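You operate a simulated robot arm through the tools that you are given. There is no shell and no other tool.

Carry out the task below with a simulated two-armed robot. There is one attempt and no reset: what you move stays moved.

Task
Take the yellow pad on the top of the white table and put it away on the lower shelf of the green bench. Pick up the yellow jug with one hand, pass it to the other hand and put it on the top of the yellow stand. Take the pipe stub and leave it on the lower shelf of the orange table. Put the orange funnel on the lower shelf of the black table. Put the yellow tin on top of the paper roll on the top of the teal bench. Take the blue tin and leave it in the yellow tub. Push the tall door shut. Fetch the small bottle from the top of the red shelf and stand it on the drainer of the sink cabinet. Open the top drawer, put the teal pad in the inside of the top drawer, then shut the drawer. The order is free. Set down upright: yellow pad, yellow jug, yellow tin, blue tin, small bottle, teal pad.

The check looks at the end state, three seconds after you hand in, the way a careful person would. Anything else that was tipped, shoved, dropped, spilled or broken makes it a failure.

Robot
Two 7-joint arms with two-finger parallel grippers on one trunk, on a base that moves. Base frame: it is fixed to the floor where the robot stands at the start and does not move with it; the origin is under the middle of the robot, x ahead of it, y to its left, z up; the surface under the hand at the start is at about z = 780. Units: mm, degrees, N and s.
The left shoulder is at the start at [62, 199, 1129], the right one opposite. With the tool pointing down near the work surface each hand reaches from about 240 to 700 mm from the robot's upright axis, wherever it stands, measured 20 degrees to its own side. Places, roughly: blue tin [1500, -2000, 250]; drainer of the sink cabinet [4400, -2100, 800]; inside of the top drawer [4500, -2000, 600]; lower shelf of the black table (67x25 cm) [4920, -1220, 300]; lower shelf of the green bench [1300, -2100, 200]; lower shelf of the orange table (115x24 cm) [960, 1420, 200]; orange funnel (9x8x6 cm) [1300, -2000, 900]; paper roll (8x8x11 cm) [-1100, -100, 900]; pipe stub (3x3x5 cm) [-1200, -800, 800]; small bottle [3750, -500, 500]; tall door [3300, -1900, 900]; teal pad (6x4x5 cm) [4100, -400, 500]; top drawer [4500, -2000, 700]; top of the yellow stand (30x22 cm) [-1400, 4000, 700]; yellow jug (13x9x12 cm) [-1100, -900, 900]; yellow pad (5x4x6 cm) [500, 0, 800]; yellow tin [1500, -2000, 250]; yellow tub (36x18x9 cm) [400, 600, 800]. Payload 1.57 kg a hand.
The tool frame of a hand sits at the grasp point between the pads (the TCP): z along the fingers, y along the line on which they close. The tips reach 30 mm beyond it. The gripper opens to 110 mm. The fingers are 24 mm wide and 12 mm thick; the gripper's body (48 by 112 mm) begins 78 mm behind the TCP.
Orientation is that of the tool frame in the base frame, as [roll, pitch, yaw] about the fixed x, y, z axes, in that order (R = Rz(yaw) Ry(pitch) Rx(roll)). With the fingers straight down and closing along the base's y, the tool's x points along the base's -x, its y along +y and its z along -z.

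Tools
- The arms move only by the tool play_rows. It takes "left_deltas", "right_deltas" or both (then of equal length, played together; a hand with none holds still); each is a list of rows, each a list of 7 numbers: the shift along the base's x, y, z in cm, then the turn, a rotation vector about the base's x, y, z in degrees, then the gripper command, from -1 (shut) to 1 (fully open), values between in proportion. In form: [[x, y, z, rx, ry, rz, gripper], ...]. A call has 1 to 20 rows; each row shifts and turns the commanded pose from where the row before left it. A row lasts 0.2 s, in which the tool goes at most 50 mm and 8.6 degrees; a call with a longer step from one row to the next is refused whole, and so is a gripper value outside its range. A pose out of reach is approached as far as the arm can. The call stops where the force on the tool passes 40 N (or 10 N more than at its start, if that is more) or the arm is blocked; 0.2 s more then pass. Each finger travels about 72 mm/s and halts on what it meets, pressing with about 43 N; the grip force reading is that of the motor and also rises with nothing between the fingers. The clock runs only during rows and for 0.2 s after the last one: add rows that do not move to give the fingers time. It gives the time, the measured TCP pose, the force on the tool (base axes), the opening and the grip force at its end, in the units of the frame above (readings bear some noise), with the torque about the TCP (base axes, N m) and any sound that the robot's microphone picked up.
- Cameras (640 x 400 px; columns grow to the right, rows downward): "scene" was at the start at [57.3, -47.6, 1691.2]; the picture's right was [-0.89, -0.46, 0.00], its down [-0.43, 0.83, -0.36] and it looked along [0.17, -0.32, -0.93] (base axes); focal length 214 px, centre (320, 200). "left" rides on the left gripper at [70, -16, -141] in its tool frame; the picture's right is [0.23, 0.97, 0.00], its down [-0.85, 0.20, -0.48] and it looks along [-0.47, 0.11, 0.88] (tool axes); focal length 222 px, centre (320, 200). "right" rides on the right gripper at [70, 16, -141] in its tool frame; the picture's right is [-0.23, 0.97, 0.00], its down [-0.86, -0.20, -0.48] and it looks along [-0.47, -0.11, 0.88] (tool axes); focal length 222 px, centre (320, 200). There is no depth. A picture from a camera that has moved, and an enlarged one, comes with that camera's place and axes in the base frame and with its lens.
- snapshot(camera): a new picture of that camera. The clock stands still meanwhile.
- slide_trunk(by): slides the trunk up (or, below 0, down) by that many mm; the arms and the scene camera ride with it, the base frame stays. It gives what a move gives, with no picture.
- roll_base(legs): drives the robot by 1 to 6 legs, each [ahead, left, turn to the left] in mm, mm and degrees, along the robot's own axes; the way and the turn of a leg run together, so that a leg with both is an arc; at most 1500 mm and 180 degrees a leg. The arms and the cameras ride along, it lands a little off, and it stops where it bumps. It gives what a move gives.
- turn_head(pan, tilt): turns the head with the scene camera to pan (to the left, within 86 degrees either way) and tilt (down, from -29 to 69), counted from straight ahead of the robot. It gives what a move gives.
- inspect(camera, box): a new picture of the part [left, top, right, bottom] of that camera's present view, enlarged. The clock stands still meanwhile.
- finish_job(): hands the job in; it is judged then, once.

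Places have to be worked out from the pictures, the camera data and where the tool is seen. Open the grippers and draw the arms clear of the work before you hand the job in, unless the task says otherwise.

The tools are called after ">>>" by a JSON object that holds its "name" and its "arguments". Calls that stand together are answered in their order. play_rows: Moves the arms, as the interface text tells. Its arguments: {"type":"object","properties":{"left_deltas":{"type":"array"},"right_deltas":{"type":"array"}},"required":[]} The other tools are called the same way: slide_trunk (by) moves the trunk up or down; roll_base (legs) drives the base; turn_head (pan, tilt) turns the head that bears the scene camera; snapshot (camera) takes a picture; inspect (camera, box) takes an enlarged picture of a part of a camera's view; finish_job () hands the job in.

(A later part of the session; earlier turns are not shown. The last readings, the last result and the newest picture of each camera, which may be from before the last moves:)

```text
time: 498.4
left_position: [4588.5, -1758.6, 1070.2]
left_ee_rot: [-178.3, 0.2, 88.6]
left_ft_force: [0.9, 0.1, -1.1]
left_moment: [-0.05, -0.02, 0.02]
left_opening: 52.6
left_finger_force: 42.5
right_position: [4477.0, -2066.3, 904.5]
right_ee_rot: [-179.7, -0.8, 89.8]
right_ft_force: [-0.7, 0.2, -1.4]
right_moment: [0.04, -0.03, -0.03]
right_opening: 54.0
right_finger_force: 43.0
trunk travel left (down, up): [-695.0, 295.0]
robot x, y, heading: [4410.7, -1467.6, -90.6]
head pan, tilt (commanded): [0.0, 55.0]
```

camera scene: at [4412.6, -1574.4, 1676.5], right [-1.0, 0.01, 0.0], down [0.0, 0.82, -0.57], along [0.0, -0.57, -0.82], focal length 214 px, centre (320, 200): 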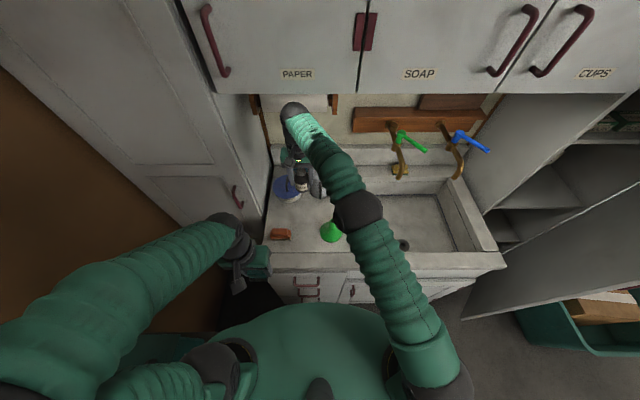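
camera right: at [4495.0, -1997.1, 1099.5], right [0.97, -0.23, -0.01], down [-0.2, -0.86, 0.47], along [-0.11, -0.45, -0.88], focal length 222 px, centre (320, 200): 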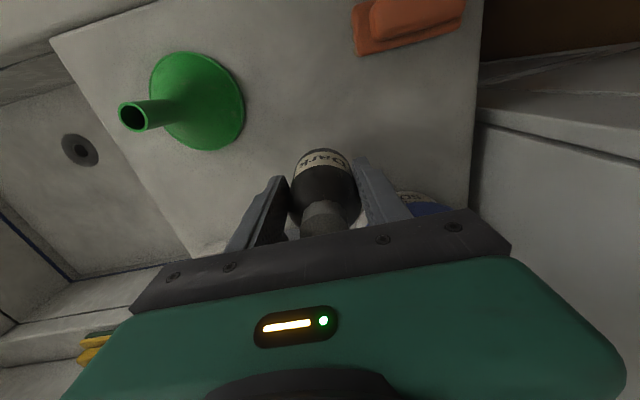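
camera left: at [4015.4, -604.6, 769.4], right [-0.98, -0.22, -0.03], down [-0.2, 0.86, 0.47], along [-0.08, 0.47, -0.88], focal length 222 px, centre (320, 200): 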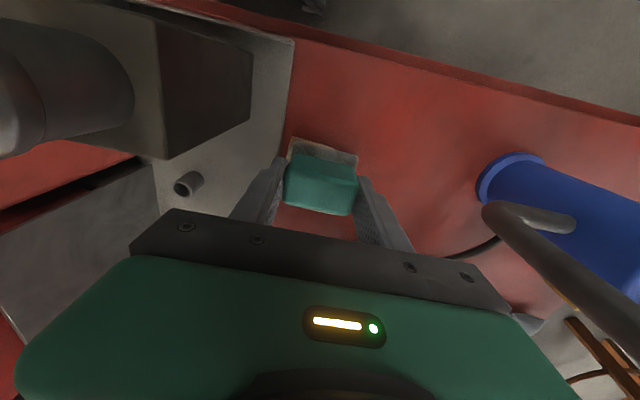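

Still no contact at z≈904; I check visually how far the bottle's base is above the counter.

>>> {"name": "inspect", "arguments": {"camera": "right", "box": [220, 80, 440, 240]}}

>>> {"name": "inspect", "arguments": {"camera": "scene", "box": [260, 140, 360, 250]}}

```text
2.50 times, centred on (330, 160) of right
camera zoom: at [4494.4, -1998.6, 1048.1], right [0.97, -0.23, -0.01], down [-0.2, -0.86, 0.47], along [-0.11, -0.45, -0.88], focal length 555 px, centre (295, 300)
```

zoom: 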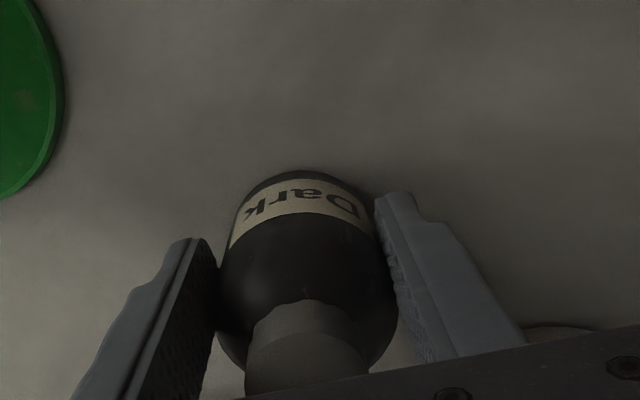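

```text
3.64 times, centred on (310, 195) of scene
camera zoom: at [4412.0, -1575.1, 1676.4], right [-1.0, 0.01, 0.0], down [0.0, 0.82, -0.57], along [0.0, -0.57, -0.82], focal length 780 px, centre (356, 218)
```

zoom: 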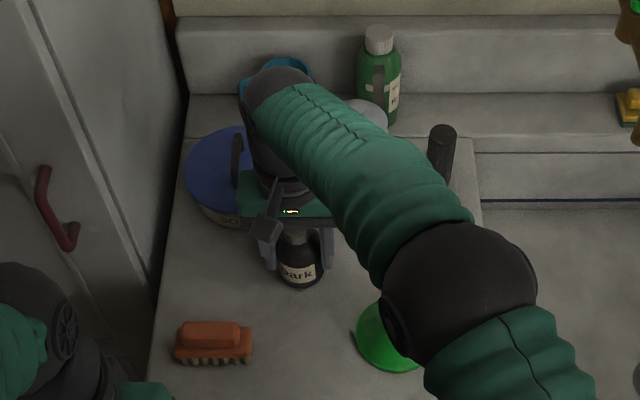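

The bottle's base is only ~25–30 mm below the grip centre (it is shorter than assumed). I keep lowering in 3 mm steps until contact.

>>> {"name": "play_rows", "arguments": {"right_deltas": [[0, 0, -0.3, 0, 0, 0, -1], [0, 0, -0.3, 0, 0, 0, -1], [0, 0, 0, 0, 0, 0, -1]]}}

>>> {"name": "play_rows", "arguments": {"right_deltas": [[0, 0, -0.3, 0, 0, 0, -1], [0, 0, 0, 0, 0, 0, -1]]}}

>>> {"name": "play_rows", "arguments": {"right_deltas": [[0, 0, -0.3, 0, 0, 0, -1], [0, 0, 0, 0, 0, 0, -1]]}}

```text
time: 499.1
left_position: [4588.0, -1756.5, 1070.5]
left_ee_rot: [-178.4, 0.3, 88.6]
left_ft_force: [-0.1, 0.1, -1.0]
left_moment: [0.03, 0.0, 0.02]
left_opening: 53.0
left_finger_force: 42.9
right_position: [4476.4, -2065.6, 904.1]
right_ee_rot: [-179.9, -0.2, 89.8]
right_ft_force: [1.0, -4.7, 28.9]
right_moment: [-1.17, -0.26, 0.11]
right_opening: 54.1
right_finger_force: 42.9
trunk travel left (down, up): [-695.0, 295.0]
robot x, y, heading: [4413.9, -1470.1, -90.4]
head pan, tilt (commanded): [0.0, 55.0]
```

```text
time: 499.8
left_position: [4587.6, -1756.3, 1070.8]
left_ee_rot: [-178.6, 0.4, 88.7]
left_ft_force: [0.3, 0.5, -1.0]
left_moment: [-0.01, -0.03, 0.01]
left_opening: 52.7
left_finger_force: 43.2
right_position: [4477.2, -2064.5, 900.5]
right_ee_rot: [-179.8, -0.3, 89.8]
right_ft_force: [0.7, -7.0, 37.7]
right_moment: [-0.45, -0.05, 0.13]
right_opening: 53.9
right_finger_force: 42.9
trunk travel left (down, up): [-695.0, 295.0]
robot x, y, heading: [4413.8, -1474.6, -90.3]
head pan, tilt (commanded): [0.0, 55.0]
```

```text
time: 500.4
left_position: [4587.6, -1754.7, 1070.5]
left_ee_rot: [-178.4, 0.4, 88.7]
left_ft_force: [-0.2, -0.2, -0.3]
left_moment: [-0.02, 0.01, 0.01]
left_opening: 52.9
left_finger_force: 43.2
right_position: [4477.1, -2063.0, 899.2]
right_ee_rot: [-179.9, -0.4, 89.7]
right_ft_force: [-0.7, -6.2, 38.8]
right_moment: [-0.45, -0.08, 0.15]
right_opening: 53.6
right_finger_force: 43.0
trunk travel left (down, up): [-695.0, 295.0]
robot x, y, heading: [4412.5, -1468.4, -90.2]
head pan, tilt (commanded): [0.0, 55.0]
```

Contact: the bottle stands on the drainer. I ease off the load before releasing.

>>> {"name": "play_rows", "arguments": {"right_deltas": [[0, 0, 0.3, 0, 0, 0, -1], [0, 0, 0.2, 0, 0, 0, -1], [0, 0, 0, 0, 0, 0, -1]]}}

>>> {"name": "play_rows", "arguments": {"right_deltas": [[0, 0, 0.2, 0, 0, 0, -1], [0, 0, 0, 0, 0, 0, -1]]}}

```text
time: 501.1
left_position: [4588.1, -1758.0, 1069.7]
left_ee_rot: [-178.5, 0.3, 88.6]
left_ft_force: [-0.1, 0.7, -0.4]
left_moment: [0.01, -0.01, 0.05]
left_opening: 52.7
left_finger_force: 42.7
right_position: [4478.0, -2064.0, 898.9]
right_ee_rot: [-179.7, -0.7, 89.8]
right_ft_force: [1.0, -3.8, 19.7]
right_moment: [-0.93, -0.33, -0.02]
right_opening: 53.7
right_finger_force: 43.1
trunk travel left (down, up): [-695.0, 295.0]
robot x, y, heading: [4410.6, -1471.1, -90.4]
head pan, tilt (commanded): [0.0, 55.0]
```

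```text
time: 501.8
left_position: [4588.4, -1758.1, 1069.6]
left_ee_rot: [-178.3, 0.1, 88.6]
left_ft_force: [-0.4, -0.3, -0.8]
left_moment: [-0.03, 0.0, 0.01]
left_opening: 52.8
left_finger_force: 43.1
right_position: [4477.8, -2063.0, 898.5]
right_ee_rot: [-179.6, -1.0, 89.8]
right_ft_force: [-0.8, -2.7, 8.1]
right_moment: [-0.47, -0.12, -0.04]
right_opening: 53.8
right_finger_force: 43.1
trunk travel left (down, up): [-695.0, 295.0]
robot x, y, heading: [4414.9, -1464.9, -90.2]
head pan, tilt (commanded): [0.0, 55.0]
```

Load nearly gone. I lift 1 mm more, open slowly and rise.

>>> {"name": "play_rows", "arguments": {"right_deltas": [[0, 0, 0.1, 0, 0, 0, -1], [0, 0, 0, 0, 0, 0, 0.1], [0, 0, 0, 0, 0, 0, 0.3], [0, 0, 0, 0, 0, 0, 0.35], [0, 0, 0, 0, 0, 0, 0.35]]}}

>>> {"name": "inspect", "arguments": {"camera": "right", "box": [220, 80, 440, 240]}}

```text
time: 502.9
left_position: [4589.2, -1758.6, 1070.1]
left_ee_rot: [-178.3, 0.3, 88.6]
left_ft_force: [-0.2, 0.3, 0.1]
left_moment: [0.01, 0.0, -0.05]
left_opening: 52.7
left_finger_force: 43.0
right_position: [4477.4, -2064.1, 900.5]
right_ee_rot: [-179.7, -0.7, 89.8]
right_ft_force: [0.5, 0.4, 0.8]
right_moment: [-0.03, 0.01, -0.01]
right_opening: 74.3
right_finger_force: 0.1
trunk travel left (down, up): [-695.0, 295.0]
robot x, y, heading: [4413.7, -1472.2, -90.2]
head pan, tilt (commanded): [0.0, 55.0]
```

```text
2.50 times, centred on (330, 160) of right
camera zoom: at [4494.6, -1997.0, 1044.0], right [0.97, -0.23, -0.01], down [-0.2, -0.86, 0.47], along [-0.11, -0.45, -0.88], focal length 555 px, centre (295, 300)
```

zoom: 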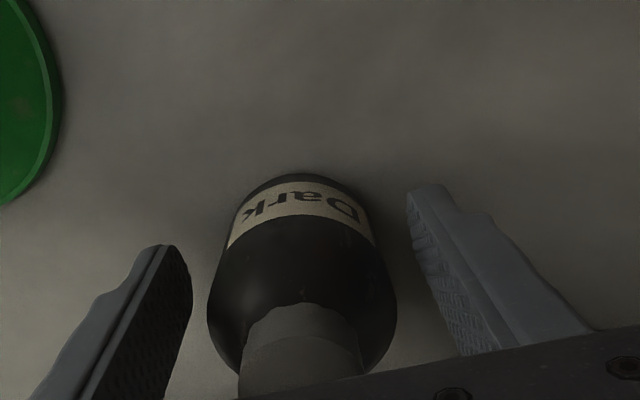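

The bottle stands freely on the drainer. I raise the hand straight up and draw it back.

>>> {"name": "play_rows", "arguments": {"right_deltas": [[0, 0, 2, 0, 0, 0, 0.35], [0, 0, 4, 0, 0, 0, 0.35], [0, 0, 4, 0, 0, 0, 0.35], [0, 0, 4, 0, 0, 0, 0.35], [-2, 4, 2, 0, 0, 0, 0.35], [-2.5, 4, 0, 0, 0, 0, 0.35], [-2.5, 4, 0, 0, 0, 0, 0.35], [-2.5, 4, 0, 0, 0, 0, 0.35], [-2.5, 4, 0, 0, 0, 0, 0.35], [-2.5, 4, 0, 0, 0, 0, 0.35], [-2.5, 4, 0, 0, 0, 0, 0.35]]}}

>>> {"name": "snapshot", "arguments": {"camera": "scene"}}

>>> {"name": "inspect", "arguments": {"camera": "scene", "box": [240, 130, 400, 310]}}

```text
time: 505.4
left_position: [4586.3, -1755.9, 1071.2]
left_ee_rot: [-178.5, 0.2, 88.7]
left_ft_force: [0.1, 0.6, 0.2]
left_moment: [-0.03, -0.04, 0.01]
left_opening: 52.9
left_finger_force: 43.4
right_position: [4306.4, -1783.0, 1058.7]
right_ee_rot: [-179.8, -0.8, 89.9]
right_ft_force: [0.5, 1.0, -0.4]
right_moment: [-0.04, -0.02, 0.02]
right_opening: 74.2
right_finger_force: 0.0
trunk travel left (down, up): [-695.0, 295.0]
robot x, y, heading: [4409.9, -1470.6, -90.2]
head pan, tilt (commanded): [0.0, 55.0]
```

```text
taken
camera scene: at [4408.9, -1569.5, 1676.8], right [-1.0, 0.01, 0.0], down [0.01, 0.82, -0.57], along [0.0, -0.57, -0.82], focal length 214 px, centre (320, 200)
```

scene: 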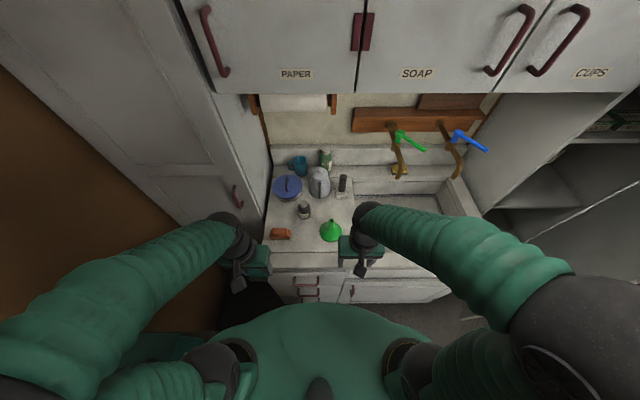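

```text
2.22 times, centred on (320, 220) of scene
camera zoom: at [4408.9, -1569.5, 1676.8], right [-1.0, 0.01, 0.0], down [0.01, 0.82, -0.57], along [0.0, -0.57, -0.82], focal length 477 px, centre (320, 156)
```

zoom: 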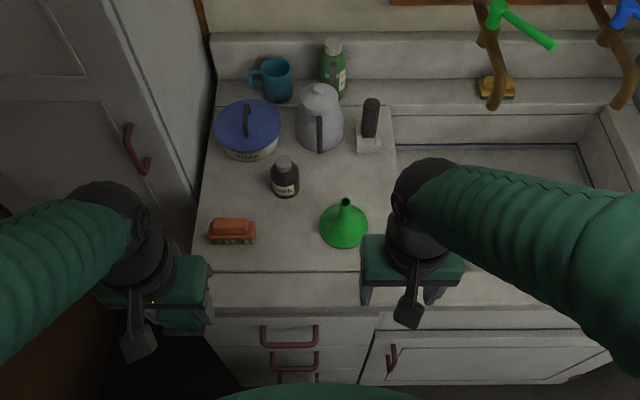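

The small bottle stands upright on the drainer. Now the drawer: its handle bar is near (4470,-1800,728). I back off and turn the right hand (yaw +90°, then tilt forward) so it can grip the horizontal bar with one finger above and one below.

>>> {"name": "roll_base", "arguments": {"legs": [[-200, 0, 0]]}}

>>> {"name": "play_rows", "arguments": {"right_deltas": [[1, -2, -1, 0, 0, 8.2, 0], [1, -2, -1, 0, 0, 8.2, 0], [1, -2, -1, 0, 0, 8.2, 0], [1, -2, -1, 0, 0, 8.2, 0], [1, -2, -1, 0, 0, 8.2, 0], [1, -2, -1, 0, 0, 8.2, 0], [1, -2, -1, 0, 0, 8.2, 0], [1, 0, -1, 0, 0, 8.2, 0], [1, 0, -1, 0, 0, 8.2, 0], [1, 0, -1, 0, 0, 8.2, 0], [0, 0, 0, 0, 0, 8, 0]]}}

>>> {"name": "turn_head", "arguments": {"pan": 0, "tilt": 45}}

>>> {"name": "snapshot", "arguments": {"camera": "scene"}}

```text
time: 507.0
left_position: [4590.1, -1554.8, 1067.8]
left_ee_rot: [-178.5, 0.0, 88.6]
left_ft_force: [0.3, -0.8, -0.4]
left_moment: [-0.01, -0.01, 0.05]
left_opening: 52.7
left_finger_force: 43.7
right_position: [4307.7, -1582.8, 1057.1]
right_ee_rot: [-179.7, -1.1, 89.7]
right_ft_force: [-0.2, 0.0, -0.1]
right_moment: [0.01, -0.02, -0.02]
right_opening: 74.3
right_finger_force: 0.1
trunk travel left (down, up): [-695.0, 295.0]
robot x, y, heading: [4413.9, -1266.1, -90.3]
head pan, tilt (commanded): [0.0, 55.0]
```

```text
time: 509.4
left_position: [4590.2, -1553.0, 1069.2]
left_ee_rot: [-178.5, 0.2, 88.5]
left_ft_force: [0.5, -0.4, -1.0]
left_moment: [0.0, 0.02, 0.01]
left_opening: 52.7
left_finger_force: 42.8
right_position: [4407.9, -1717.8, 957.8]
right_ee_rot: [-179.9, -0.8, 179.8]
right_ft_force: [-0.5, -0.1, -1.2]
right_moment: [0.01, 0.01, -0.01]
right_opening: 54.9
right_finger_force: 0.2
trunk travel left (down, up): [-695.0, 295.0]
robot x, y, heading: [4410.1, -1263.5, -90.5]
head pan, tilt (commanded): [0.0, 55.0]
```

```text
time: 510.1
left_position: [4590.2, -1553.1, 1069.6]
left_ee_rot: [-178.5, 0.3, 88.5]
left_ft_force: [0.4, 0.4, -0.8]
left_moment: [0.03, -0.01, -0.01]
left_opening: 52.8
left_finger_force: 43.8
right_position: [4407.9, -1717.8, 957.5]
right_ee_rot: [-179.9, -0.7, 179.6]
right_ft_force: [0.7, 0.1, -0.8]
right_moment: [0.03, 0.04, -0.02]
right_opening: 55.0
right_finger_force: 0.0
trunk travel left (down, up): [-695.0, 295.0]
robot x, y, heading: [4413.0, -1259.4, -90.4]
head pan, tilt (commanded): [0.0, 45.0]
```

```text
taken
camera scene: at [4412.3, -1377.0, 1689.8], right [-1.0, 0.01, 0.0], down [0.0, 0.71, -0.71], along [-0.01, -0.71, -0.71], focal length 214 px, centre (320, 200)
```

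scene: 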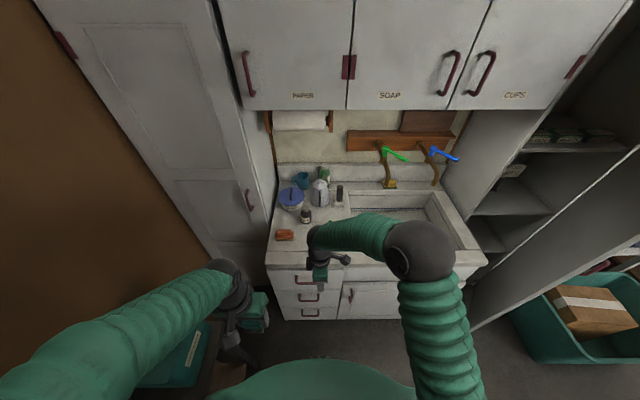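

The yaw worked. I lower the trunk 200 mm and tilt the right tool forward in steps.

>>> {"name": "slide_trunk", "arguments": {"by": -200}}

>>> {"name": "play_rows", "arguments": {"right_deltas": [[0, 0, 1, -8.2, 0, 0, 0], [0, 0, 1, -8.2, 0, 0, 0], [0, 0, 1, -8.2, 0, 0, 0], [0, 0, 1, -8.2, 0, 0, 0], [0, 0, 0, -8.2, 0, 0, 0], [0, 0, 0, -8.2, 0, 0, 0], [0, 0, 0, -8.2, 0, 0, 0], [0, 0, 0, -8.2, 0, 0, 0], [0, 0, 0, -8.2, 0, 0, 0]]}}

>>> {"name": "snapshot", "arguments": {"camera": "scene"}}

>>> {"name": "snapshot", "arguments": {"camera": "right"}}

```text
time: 512.3
left_position: [4589.5, -1552.3, 869.8]
left_ee_rot: [-178.5, 0.2, 88.5]
left_ft_force: [-0.7, -0.3, -1.2]
left_moment: [0.01, -0.03, -0.01]
left_opening: 52.9
left_finger_force: 43.1
right_position: [4407.2, -1717.4, 757.2]
right_ee_rot: [-179.9, -0.7, 179.8]
right_ft_force: [0.5, -0.3, -0.7]
right_moment: [0.01, 0.0, 0.02]
right_opening: 55.1
right_finger_force: 0.0
trunk travel left (down, up): [-495.0, 495.0]
robot x, y, heading: [4414.0, -1262.6, -90.5]
head pan, tilt (commanded): [0.0, 45.0]
```

```text
time: 513.2
left_position: [4584.7, -1551.0, 870.1]
left_ee_rot: [-178.7, 0.2, 88.5]
left_ft_force: [1.5, 0.2, 0.2]
left_moment: [0.01, -0.04, -0.03]
left_opening: 52.8
left_finger_force: 43.1
right_position: [4245.1, -1771.3, 819.5]
right_ee_rot: [-148.8, 3.4, 156.7]
right_ft_force: [-0.2, -0.1, -0.7]
right_moment: [0.02, -0.03, -0.03]
right_opening: 55.0
right_finger_force: 0.2
trunk travel left (down, up): [-495.0, 495.0]
robot x, y, heading: [4413.2, -1266.5, -90.2]
head pan, tilt (commanded): [0.0, 45.0]
stopped in row 4 (right hand): the arm was blocked; the commanded pose is now the measured one
```

```text
taken
camera scene: at [4406.0, -1376.4, 1490.2], right [-1.0, 0.01, 0.0], down [0.01, 0.71, -0.71], along [0.0, -0.71, -0.71], focal length 214 px, centre (320, 200)
```

scene: 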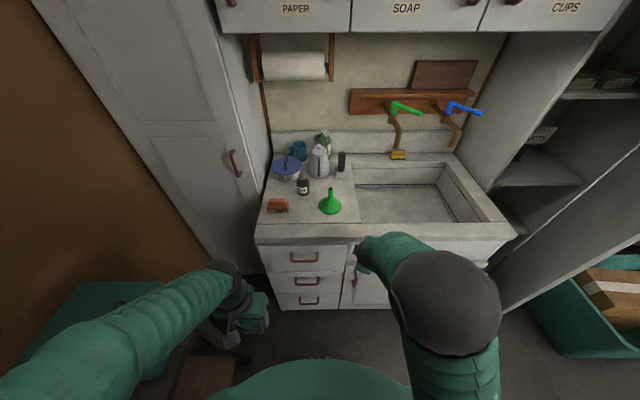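

```text
taken
camera right: at [4208.2, -1661.1, 928.8], right [0.56, 0.66, -0.49], down [0.79, -0.26, 0.56], along [0.25, -0.7, -0.67], focal length 222 px, centre (320, 200)
```

right: 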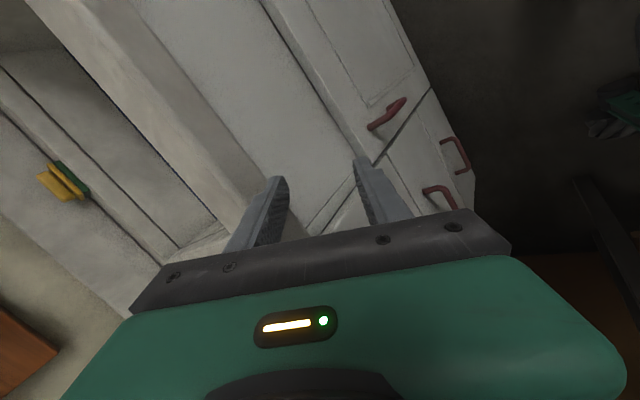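

The wrist could not hold that pose and the arm was blocked near the counter front; nothing on the counter moved. I draw back and undo the tilt and yaw.

>>> {"name": "play_rows", "arguments": {"right_deltas": [[0, 3, 1, 0, 0, 0, 0], [0, 4, 1, 0, 0, 0, 0], [0, 4, 1, 7.5, -2.4, 0, 0], [0, 3, 0, 7.5, -2.4, 0, 0], [0, 0, 0, 7.5, -2.4, 0, 0], [0, 0, 0, 7.4, -2.3, 0, 0]]}}

>>> {"name": "snapshot", "arguments": {"camera": "scene"}}

```text
time: 513.8
left_position: [4587.2, -1550.8, 870.6]
left_ee_rot: [-178.7, 0.3, 88.5]
left_ft_force: [0.0, 0.1, -0.6]
left_moment: [0.0, -0.02, 0.01]
left_opening: 52.8
left_finger_force: 42.9
right_position: [4139.1, -1712.4, 824.3]
right_ee_rot: [-148.8, 0.9, 141.7]
right_ft_force: [-0.6, 0.3, -0.7]
right_moment: [-0.01, -0.02, -0.01]
right_opening: 54.9
right_finger_force: 0.0
trunk travel left (down, up): [-495.0, 495.0]
robot x, y, heading: [4412.5, -1263.4, -90.4]
head pan, tilt (commanded): [0.0, 45.0]
stopped in row 2 (right hand): the arm was blocked; the commanded pose is now the measured one
```

```text
taken
camera scene: at [4410.5, -1374.9, 1490.1], right [-1.0, 0.01, 0.0], down [0.01, 0.71, -0.71], along [0.0, -0.71, -0.71], focal length 214 px, centre (320, 200)
```

scene: 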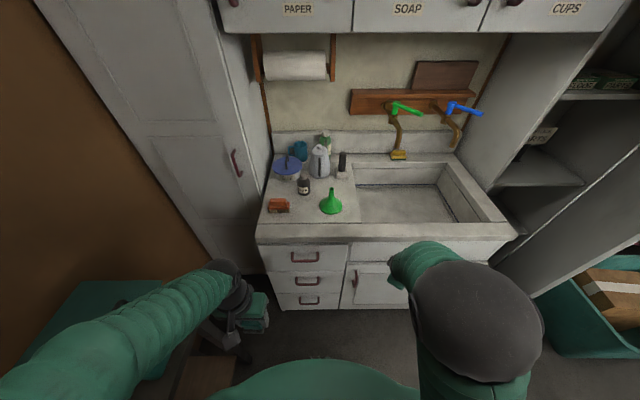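

I try restoring the orientation with small rotations while rising.

>>> {"name": "play_rows", "arguments": {"right_deltas": [[0, 0, 1, 3, -2.2, 0, 0], [0, 0, 1, 3, -2.2, 0, 0]]}}

>>> {"name": "snapshot", "arguments": {"camera": "scene"}}

>>> {"name": "snapshot", "arguments": {"camera": "right"}}

```text
time: 514.4
left_position: [4589.0, -1551.3, 870.4]
left_ee_rot: [-178.6, 0.2, 88.5]
left_ft_force: [-0.3, 0.2, -1.1]
left_moment: [0.01, 0.04, 0.0]
left_opening: 53.0
left_finger_force: 43.2
right_position: [4139.0, -1712.0, 836.9]
right_ee_rot: [-156.2, 0.8, 141.8]
right_ft_force: [0.7, -0.2, 0.4]
right_moment: [0.0, -0.01, 0.05]
right_opening: 54.5
right_finger_force: 0.1
right hand out of reach, approached as far as the arm can: row 1
trunk travel left (down, up): [-495.0, 495.0]
robot x, y, heading: [4411.0, -1261.1, -90.2]
head pan, tilt (commanded): [0.0, 45.0]
```

```text
taken
camera scene: at [4411.1, -1376.2, 1490.1], right [-1.0, 0.01, 0.0], down [0.01, 0.71, -0.71], along [0.0, -0.71, -0.71], focal length 214 px, centre (320, 200)
```

scene: 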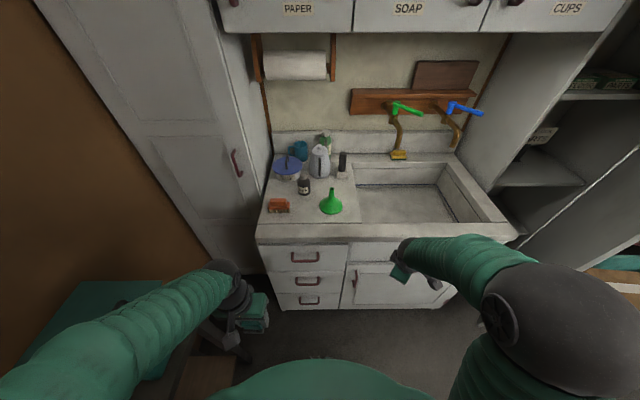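

```text
taken
camera right: at [4127.2, -1611.5, 959.0], right [0.73, 0.56, -0.39], down [0.67, -0.52, 0.53], along [0.09, -0.65, -0.75], focal length 222 px, centre (320, 200)
```

right: 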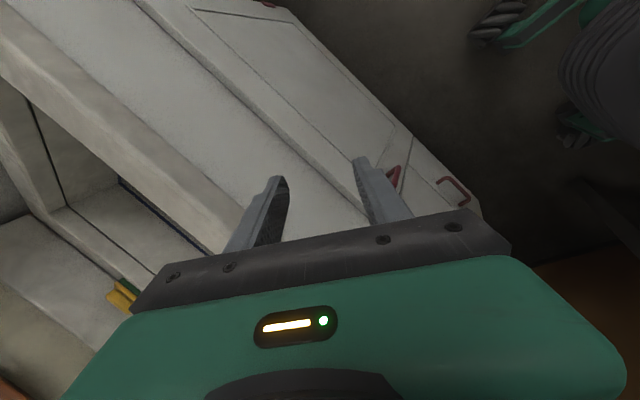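

It moves freely again. I finish un-tilting and then turn the yaw back to normal.

>>> {"name": "play_rows", "arguments": {"right_deltas": [[0, 0, 1, 6.2, -4.9, 0, 0], [0, 0, 1, 6.2, -4.9, 0, 0], [0, 0, 1, 6.2, -4.9, 0, 0], [0, 0, 1, 0, 0, -7.4, 0], [0, 0, 1, 0, 0, -7.4, 0], [0, 0, 1, 0, 0, -7.4, 0], [0, 0, 0, 0, 0, -7.4, 0], [0, 0, 0, 0, 0, -7.4, 0], [0, 0, 0, 0, 0, -7.4, 0], [0, 0, 0, 0, 0, -7.4, 0]]}}

>>> {"name": "snapshot", "arguments": {"camera": "scene"}}

```text
time: 516.6
left_position: [4588.1, -1551.5, 870.1]
left_ee_rot: [-178.5, 0.3, 88.5]
left_ft_force: [0.1, 0.7, -0.5]
left_moment: [-0.02, -0.02, -0.01]
left_opening: 53.0
left_finger_force: 42.9
right_position: [4141.7, -1712.0, 896.5]
right_ee_rot: [-179.9, 0.8, 89.4]
right_ft_force: [1.3, 0.2, 0.5]
right_moment: [0.01, 0.0, -0.01]
right_opening: 54.9
right_finger_force: 0.1
trunk travel left (down, up): [-495.0, 495.0]
robot x, y, heading: [4414.1, -1263.4, -90.4]
head pan, tilt (commanded): [0.0, 45.0]
```

```text
taken
camera scene: at [4412.3, -1376.6, 1489.9], right [-1.0, 0.01, 0.0], down [0.01, 0.71, -0.71], along [0.0, -0.71, -0.71], focal length 214 px, centre (320, 200)
```

scene: 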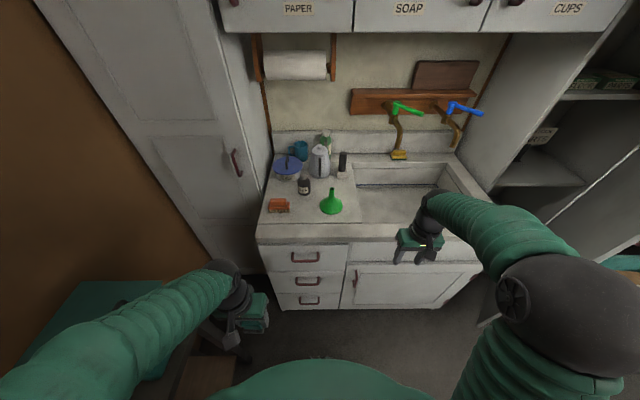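

The right hand is back to normal. I look with the right camera at the drawer front to measure the handle's projection and the counter overhang.

>>> {"name": "snapshot", "arguments": {"camera": "right"}}

>>> {"name": "inspect", "arguments": {"camera": "scene", "box": [250, 220, 370, 320]}}

```text
taken
camera right: at [4157.3, -1641.1, 1038.4], right [0.97, -0.24, 0.0], down [-0.21, -0.85, 0.49], along [-0.11, -0.48, -0.87], focal length 222 px, centre (320, 200)
```

right: 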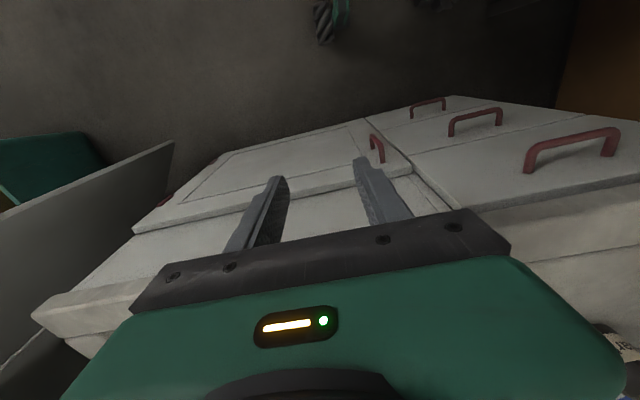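

```text
4.00 times, centred on (310, 270) of scene
camera zoom: at [4412.3, -1376.6, 1489.9], right [-1.0, 0.01, 0.0], down [0.01, 0.71, -0.71], along [0.0, -0.71, -0.71], focal length 858 px, centre (360, -80)
```

zoom: 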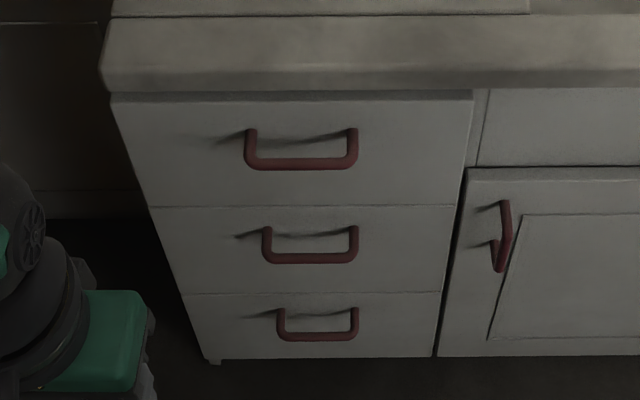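

The handle bar is at (4470,-1799,735), the drawer face at y≈-1833, no overhang. I'll insert one wide-open finger behind the bar from above (yaw 90°, tilt only 15°) and then close to grip the bar. First the yaw and tilt in front.

>>> {"name": "play_rows", "arguments": {"right_deltas": [[2.7, 0.2, 0, 0, 0, 8.2, 1], [2.7, 0.2, 0, 0, 0, 8.2, 1], [2.7, 0.2, 0, 0, 0, 8.2, 1], [2.7, 0.2, 0, 0, 0, 8.2, 1], [2.7, 0.2, 0, 0, 0, 8.2, 1], [2.7, 0.2, 0, 0, 0, 8.2, 1], [2.7, 0.2, 0, 0, 0, 8.2, 1], [2.7, 0.2, 0, 0, 0, 8.2, 1], [2.7, 0, 0, 0, 0, 8.2, 1], [2.7, 0, 0, 0, 0, 8.2, 1], [2.7, 0, 0, 0, 0, 8.3, 1], [2, 0, 0, -7.5, 0, 0, 1], [1, 0, 0, -7.5, 0, 0, 1], [0, 0, 0, 0, 0, 0, 1]]}}

>>> {"name": "snapshot", "arguments": {"camera": "scene"}}

>>> {"name": "snapshot", "arguments": {"camera": "right"}}

```text
time: 519.6
left_position: [4590.2, -1551.7, 870.1]
left_ee_rot: [-178.5, 0.1, 88.6]
left_ft_force: [-0.3, -0.2, 0.9]
left_moment: [0.01, -0.01, 0.0]
left_opening: 52.5
left_finger_force: 43.0
right_position: [4469.1, -1697.9, 897.3]
right_ee_rot: [-165.0, 0.7, -179.9]
right_ft_force: [-1.1, 0.3, 0.6]
right_moment: [0.0, -0.03, 0.01]
right_opening: 109.9
right_finger_force: 0.1
trunk travel left (down, up): [-495.0, 495.0]
robot x, y, heading: [4415.1, -1262.6, -90.5]
head pan, tilt (commanded): [0.0, 45.0]
```

```text
taken
camera scene: at [4413.6, -1377.3, 1489.8], right [-1.0, 0.01, 0.0], down [0.0, 0.71, -0.71], along [-0.01, -0.71, -0.71], focal length 214 px, centre (320, 200)
```

scene: 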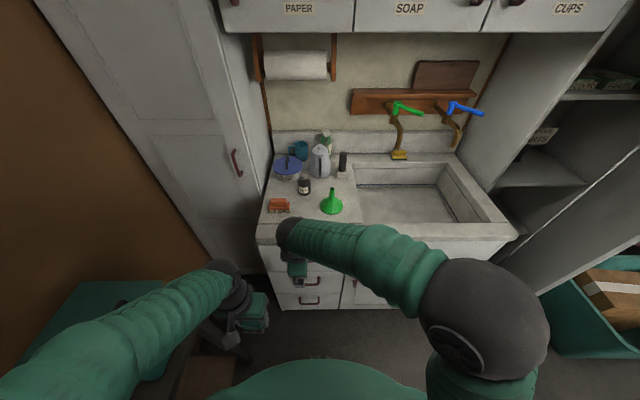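

```text
taken
camera right: at [4397.7, -1646.5, 1029.3], right [0.23, 0.94, -0.25], down [0.85, -0.07, 0.52], along [0.48, -0.33, -0.81], focal length 222 px, centre (320, 200)
```

right: 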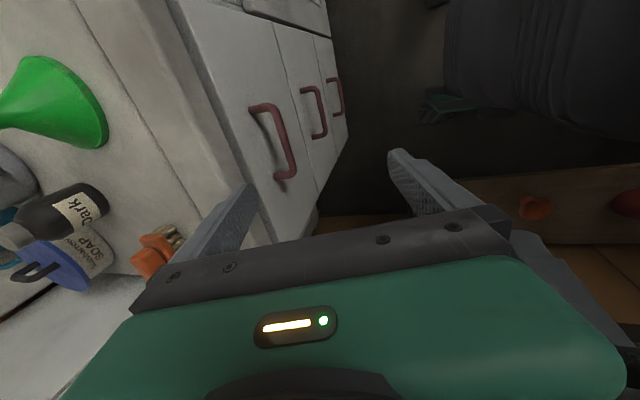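

The side view is ideal: I can see the handle in profile and my rear finger. I move forward and down until the fingertip is just above the gap.

>>> {"name": "play_rows", "arguments": {"right_deltas": [[0, -1.8, -3.2, 0, 0, 0, 1], [0, -1.8, -3.2, 0, 0, 0, 1], [0, -1.8, -3.2, 0, 0, 0, 1], [0, 0, 0, 0, 0, 0, 1]]}}

>>> {"name": "snapshot", "arguments": {"camera": "right"}}

>>> {"name": "inspect", "arguments": {"camera": "right", "box": [160, 80, 360, 260]}}

```text
time: 520.6
left_position: [4589.8, -1551.1, 869.5]
left_ee_rot: [-178.5, 0.2, 88.5]
left_ft_force: [-0.4, 0.2, -0.6]
left_moment: [-0.03, 0.01, -0.01]
left_opening: 53.0
left_finger_force: 43.3
right_position: [4469.6, -1751.4, 799.5]
right_ee_rot: [-165.0, 0.7, -179.9]
right_ft_force: [-0.4, 0.6, -0.7]
right_moment: [-0.03, 0.01, 0.01]
right_opening: 109.9
right_finger_force: 0.0
trunk travel left (down, up): [-495.0, 495.0]
robot x, y, heading: [4416.9, -1262.7, -90.3]
head pan, tilt (commanded): [0.0, 45.0]
```

```text
taken
camera right: at [4397.9, -1698.9, 931.6], right [0.23, 0.94, -0.25], down [0.85, -0.07, 0.52], along [0.48, -0.33, -0.81], focal length 222 px, centre (320, 200)
```

right: 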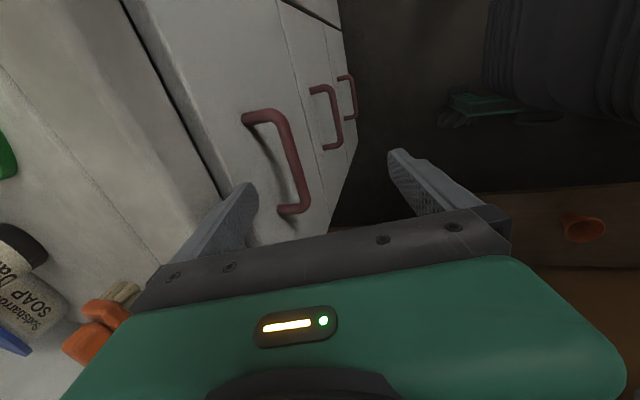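

```text
2.22 times, centred on (260, 170) of right
camera zoom: at [4397.9, -1698.9, 931.6], right [0.23, 0.94, -0.25], down [0.85, -0.07, 0.52], along [0.48, -0.33, -0.81], focal length 494 px, centre (453, 267)
```

zoom: 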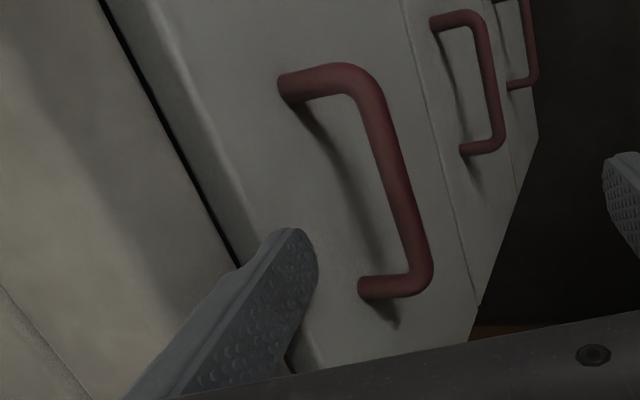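

The fingertip lines up with the gap between bar and drawer face. I shift 2 mm toward the face and descend 69 mm.

>>> {"name": "play_rows", "arguments": {"right_deltas": [[0, -0.2, -1.5, 0, 0, 0, 1], [0, 0, -2, 0, 0, 0, 1], [0, 0, -1.5, 0, 0, 0, 1], [0, 0, 0, 0, 0, 0, 1]]}}

>>> {"name": "inspect", "arguments": {"camera": "right", "box": [160, 80, 360, 260]}}

```text
time: 521.6
left_position: [4590.7, -1551.3, 869.4]
left_ee_rot: [-178.5, 0.2, 88.5]
left_ft_force: [0.1, -0.8, -0.7]
left_moment: [0.01, -0.03, 0.04]
left_opening: 53.0
left_finger_force: 42.9
right_position: [4469.2, -1753.5, 750.4]
right_ee_rot: [-165.1, 0.7, -180.0]
right_ft_force: [0.1, 0.3, 0.9]
right_moment: [0.04, -0.01, 0.01]
right_opening: 109.8
right_finger_force: 0.1
trunk travel left (down, up): [-495.0, 495.0]
robot x, y, heading: [4415.1, -1261.5, -90.5]
head pan, tilt (commanded): [0.0, 45.0]
```

```text
2.22 times, centred on (260, 170) of right
camera zoom: at [4398.1, -1701.0, 882.7], right [0.23, 0.94, -0.25], down [0.85, -0.07, 0.52], along [0.48, -0.33, -0.81], focal length 494 px, centre (453, 267)
```

zoom: 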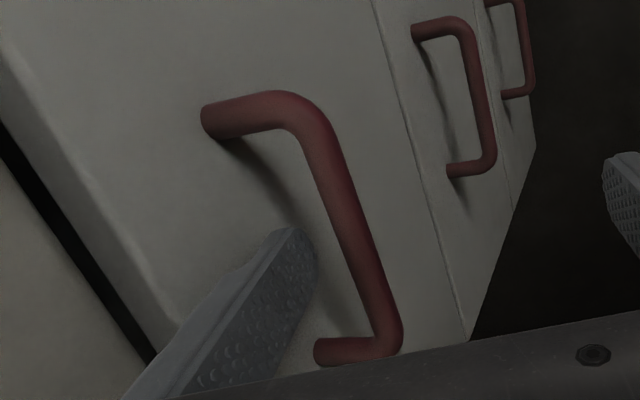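

The fingertip is entering behind the bar. I go down another 20 mm.

>>> {"name": "play_rows", "arguments": {"right_deltas": [[0, 0, -1, 0, 0, 0, 1], [0, 0, -1, 0, 0, 0, 1], [0, 0, 0, 0, 0, 0, 1]]}}

>>> {"name": "inspect", "arguments": {"camera": "right", "box": [160, 80, 360, 260]}}

```text
time: 522.4
left_position: [4590.7, -1551.0, 869.8]
left_ee_rot: [-178.5, 0.2, 88.5]
left_ft_force: [-0.2, 0.2, -0.8]
left_moment: [0.0, -0.03, -0.01]
left_opening: 52.8
left_finger_force: 42.8
right_position: [4469.0, -1752.8, 731.3]
right_ee_rot: [-165.0, 0.7, -179.9]
right_ft_force: [-0.2, -0.7, 0.6]
right_moment: [0.0, 0.03, 0.03]
right_opening: 109.8
right_finger_force: 0.0
trunk travel left (down, up): [-495.0, 495.0]
robot x, y, heading: [4413.6, -1263.2, -90.3]
head pan, tilt (commanded): [0.0, 45.0]
```

```text
2.22 times, centred on (260, 170) of right
camera zoom: at [4397.5, -1700.8, 863.6], right [0.23, 0.94, -0.25], down [0.85, -0.07, 0.52], along [0.48, -0.33, -0.81], focal length 494 px, centre (453, 267)
```

zoom: 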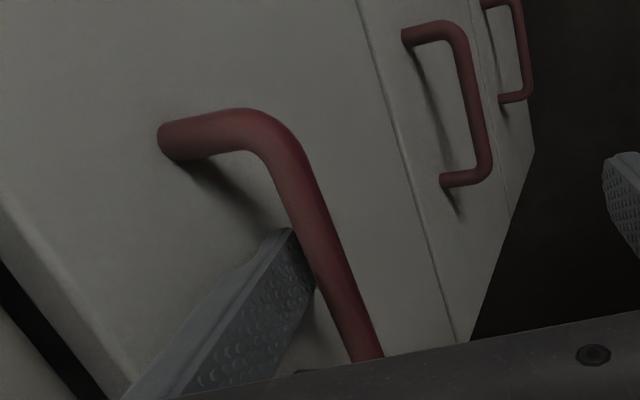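

The finger is hooked behind the bar. I close the gripper so it pulls and grips the bar.

>>> {"name": "play_rows", "arguments": {"right_deltas": [[0, 0, 0, 0, 0, 0, 0.7], [0, 0, 0, 0, 0, 0, 0.4], [0, 0, 0, 0, 0, 0, 0.1], [0, 0, 0, 0, 0, 0, -0.3], [0, 0, 0, 0, 0, 0, -0.7], [0, 0, 0, 0, 0, 0, -1], [0, 0, 0, 0, 0, 0, -1]]}}

>>> {"name": "snapshot", "arguments": {"camera": "right"}}

>>> {"name": "snapshot", "arguments": {"camera": "scene"}}

```text
time: 524.0
left_position: [4590.4, -1550.9, 869.3]
left_ee_rot: [-178.5, 0.2, 88.5]
left_ft_force: [-0.9, 0.0, -0.6]
left_moment: [0.02, 0.01, 0.04]
left_opening: 52.7
left_finger_force: 42.7
right_position: [4468.9, -1752.7, 732.2]
right_ee_rot: [-165.0, 0.7, -179.9]
right_ft_force: [-0.8, 1.7, 1.2]
right_moment: [-0.01, 0.16, 0.25]
right_opening: 11.9
right_finger_force: 29.4
trunk travel left (down, up): [-495.0, 495.0]
robot x, y, heading: [4415.4, -1259.4, -90.6]
head pan, tilt (commanded): [0.0, 45.0]
```

```text
taken
camera right: at [4397.4, -1700.4, 863.6], right [0.23, 0.94, -0.25], down [0.85, -0.07, 0.52], along [0.48, -0.33, -0.81], focal length 222 px, centre (320, 200)
```

right: 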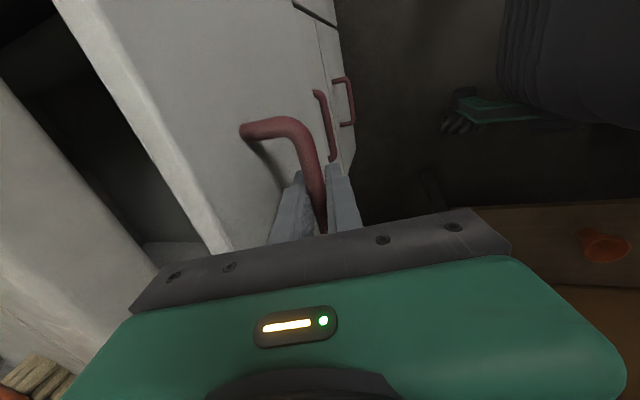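

```text
taken
camera scene: at [4413.8, -1376.3, 1489.9], right [-1.0, 0.01, 0.0], down [0.0, 0.71, -0.71], along [-0.01, -0.71, -0.71], focal length 214 px, centre (320, 200)
```

scene: 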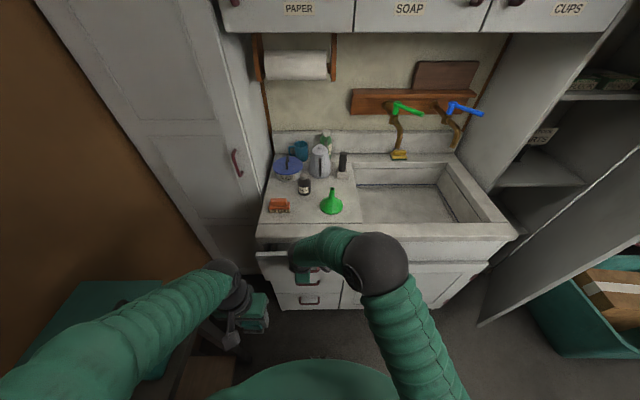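

The drawer has come out about 45 mm and the bar is gripped. I pull it further by driving the base straight back.

>>> {"name": "roll_base", "arguments": {"legs": [[-180, 0, 0]]}}

>>> {"name": "snapshot", "arguments": {"camera": "scene"}}

>>> {"name": "snapshot", "arguments": {"camera": "right"}}

```text
time: 525.5
left_position: [4589.9, -1363.3, 871.7]
left_ee_rot: [-178.5, 0.2, 88.6]
left_ft_force: [-0.9, -0.2, 0.3]
left_moment: [0.01, 0.0, 0.0]
left_opening: 52.9
left_finger_force: 42.9
right_position: [4468.5, -1566.7, 731.8]
right_ee_rot: [-165.1, 0.8, -179.9]
right_ft_force: [-10.6, -2.0, -2.9]
right_moment: [0.0, -0.01, 0.24]
right_opening: 11.7
right_finger_force: 29.4
trunk travel left (down, up): [-495.0, 495.0]
robot x, y, heading: [4418.8, -1077.3, -90.0]
head pan, tilt (commanded): [0.0, 45.0]
```

```text
taken
camera scene: at [4412.3, -1189.3, 1489.9], right [-1.0, 0.01, 0.0], down [0.0, 0.71, -0.71], along [0.0, -0.71, -0.71], focal length 214 px, centre (320, 200)
```

scene: 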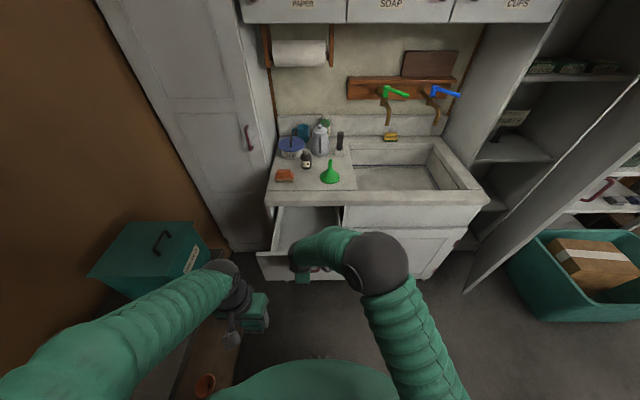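

```text
taken
camera right: at [4396.9, -1513.4, 863.5], right [0.23, 0.94, -0.25], down [0.85, -0.07, 0.52], along [0.48, -0.33, -0.81], focal length 222 px, centre (320, 200)
```

right: 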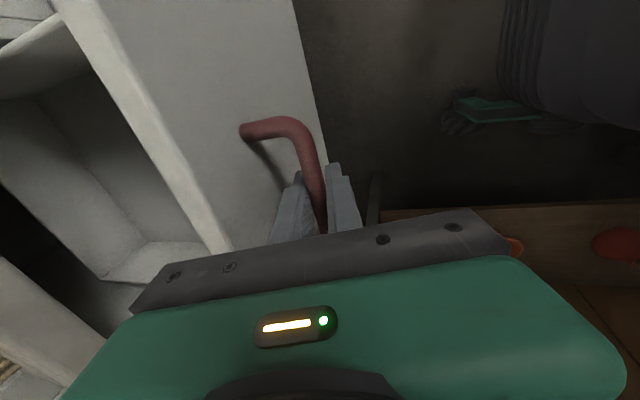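

The drawer is open ~230 mm. I release the bar by opening only slightly, and withdraw the right hand upward along its axis.

>>> {"name": "play_rows", "arguments": {"right_deltas": [[0, 0, 0, 0, 0, 0, -0.5], [0, 0, 0, 0, 0, 0, -0.5], [0, 0.5, 1.9, 0, 0, 0, -0.5], [0, 0.8, 2.9, 0, 0, 0, -0.5], [0, 1, 3.8, 0, 0, 0, -0.5], [-2, 1, 3.5, 0, 0, 0, -0.5], [-3.5, 1, 3, 0, 0, 0, -0.5], [-4, 1, 1, 0, 0, 0, -0.5], [-4, 1, 0, 0, 0, 0, -0.5], [-4, 1, 0, 0, 0, 0, -0.5]]}}

>>> {"name": "snapshot", "arguments": {"camera": "scene"}}

>>> {"name": "inspect", "arguments": {"camera": "scene", "box": [240, 170, 380, 290]}}

```text
time: 527.7
left_position: [4589.6, -1363.3, 870.9]
left_ee_rot: [-178.5, 0.3, 88.6]
left_ft_force: [0.0, -0.4, -1.0]
left_moment: [-0.04, -0.03, 0.03]
left_opening: 52.9
left_finger_force: 43.1
right_position: [4295.5, -1493.5, 889.7]
right_ee_rot: [-165.0, 0.7, -179.9]
right_ft_force: [-1.1, 0.0, -0.1]
right_moment: [-0.01, -0.02, -0.01]
right_opening: 27.6
right_finger_force: 0.1
trunk travel left (down, up): [-495.0, 495.0]
robot x, y, heading: [4415.0, -1075.6, -90.2]
head pan, tilt (commanded): [0.0, 45.0]
```

```text
taken
camera scene: at [4412.7, -1187.6, 1490.0], right [-1.0, 0.01, 0.0], down [0.0, 0.71, -0.71], along [0.0, -0.71, -0.71], focal length 214 px, centre (320, 200)
```

scene: 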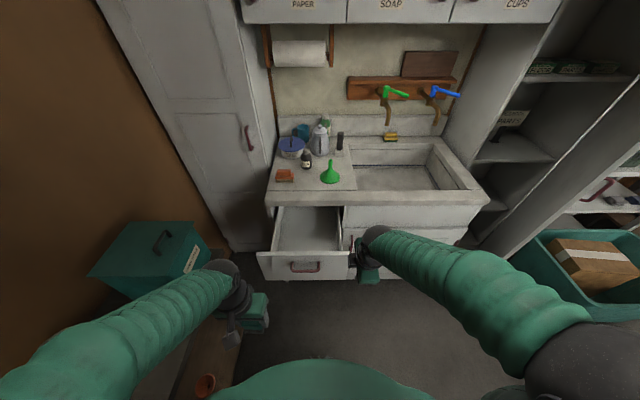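

```text
3.33 times, centred on (310, 230) of scene
camera zoom: at [4412.7, -1187.6, 1490.0], right [-1.0, 0.01, 0.0], down [0.0, 0.71, -0.71], along [0.0, -0.71, -0.71], focal length 715 px, centre (353, 100)
```

zoom: 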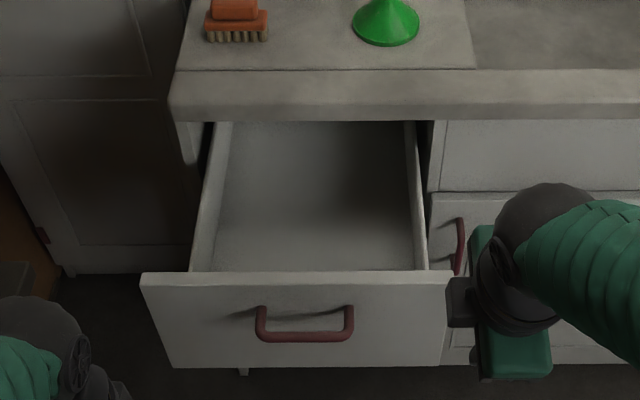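

The drawer interior (x≈4345–4570, y≈-1820..-1612, floor near z≈600) is empty. I move the right hand further aside and bring the left hand with the pad over the drawer.

>>> {"name": "play_rows", "arguments": {"left_deltas": [[0, -1, 3, 0, 0, 0, -1], [-1.5, -3.8, 0.5, 0, 0, 0, -1], [-1.5, -3.8, 0, 0, 0, 0, -1], [-1.5, -3.8, 0, 0, 0, 0, -1], [-1.5, -3.8, 0, 0, 0, 0, -1], [-1.5, -3.8, 0, 0, 0, 0, -1], [-1.5, -3.8, 0, 0, 0, 0, -1], [-1.5, -3.8, 0, 0, 0, 0, -1], [-1.5, -3.8, 0, 0, 0, 0, -1], [-1.2, -3.8, 0, 0, 0, 0, -1], [0, -1.5, 0, 0, 0, 1, -1], [0, 0, 0, 0, 0, 0, -1]], "right_deltas": [[-3, 0, 0, 0, 0, 0, -0.5], [-3, 0, 0, 0, 0, 0, -0.5], [0, 0, 0, 0, 0, 0, -0.5], [0, 0, 0, 0, 0, 0, -0.5], [0, 0, 0, 0, 0, 0, -0.5], [0, 0, 0, 0, 0, 0, -0.5], [0, 0, 0, 0, 0, 0, -0.5], [0, 0, 0, 0, 0, 0, -0.5], [0, 0, 0, 0, 0, 0, -0.5], [0, 0, 0, 0, 0, 0, -0.5], [0, 0, 0, 0, 0, 0, -0.5], [0, 0, 0, 0, 0, 0, -0.5]]}}

>>> {"name": "snapshot", "arguments": {"camera": "left"}}

>>> {"name": "snapshot", "arguments": {"camera": "scene"}}

```text
time: 530.3
left_position: [4460.6, -1725.6, 901.5]
left_ee_rot: [-178.6, 0.3, 89.7]
left_ft_force: [0.0, -0.3, 0.4]
left_moment: [0.01, 0.03, 0.01]
left_opening: 52.7
left_finger_force: 43.1
left hand out of reach, approached as far as the arm can: row 11
right_position: [4235.1, -1490.3, 892.9]
right_ee_rot: [-164.9, 0.7, -179.8]
right_ft_force: [0.1, 0.4, 0.0]
right_moment: [0.02, -0.01, 0.0]
right_opening: 27.4
right_finger_force: 0.1
trunk travel left (down, up): [-495.0, 495.0]
robot x, y, heading: [4417.7, -1073.6, -90.2]
head pan, tilt (commanded): [0.0, 45.0]
```

```text
taken
camera left: at [4447.7, -1655.4, 1042.8], right [0.97, 0.22, -0.03], down [0.21, -0.85, 0.48], along [0.08, -0.47, -0.88], focal length 222 px, centre (320, 200)
```

left: 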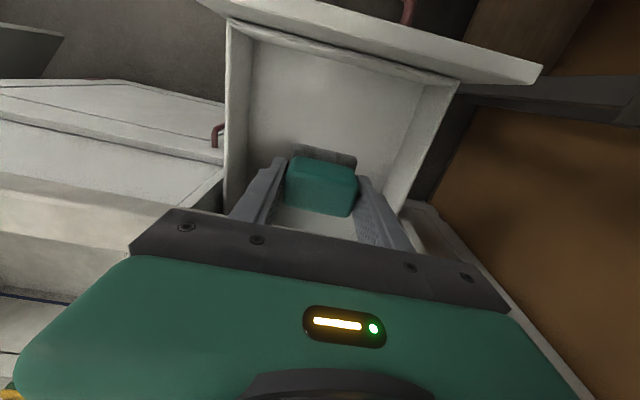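

```text
taken
camera scene: at [4413.5, -1190.0, 1489.8], right [-1.0, 0.01, 0.0], down [0.0, 0.71, -0.71], along [0.0, -0.71, -0.71], focal length 214 px, centre (320, 200)
```

scene: 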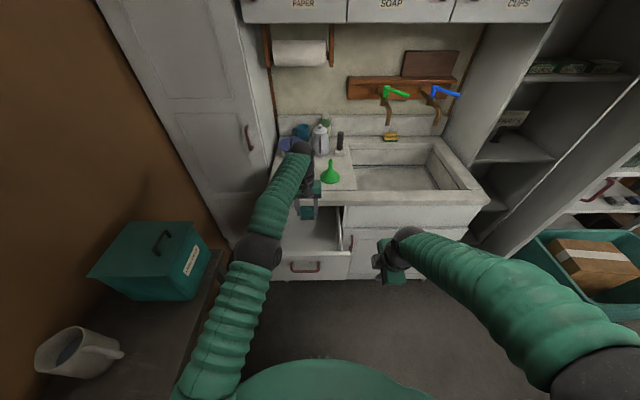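

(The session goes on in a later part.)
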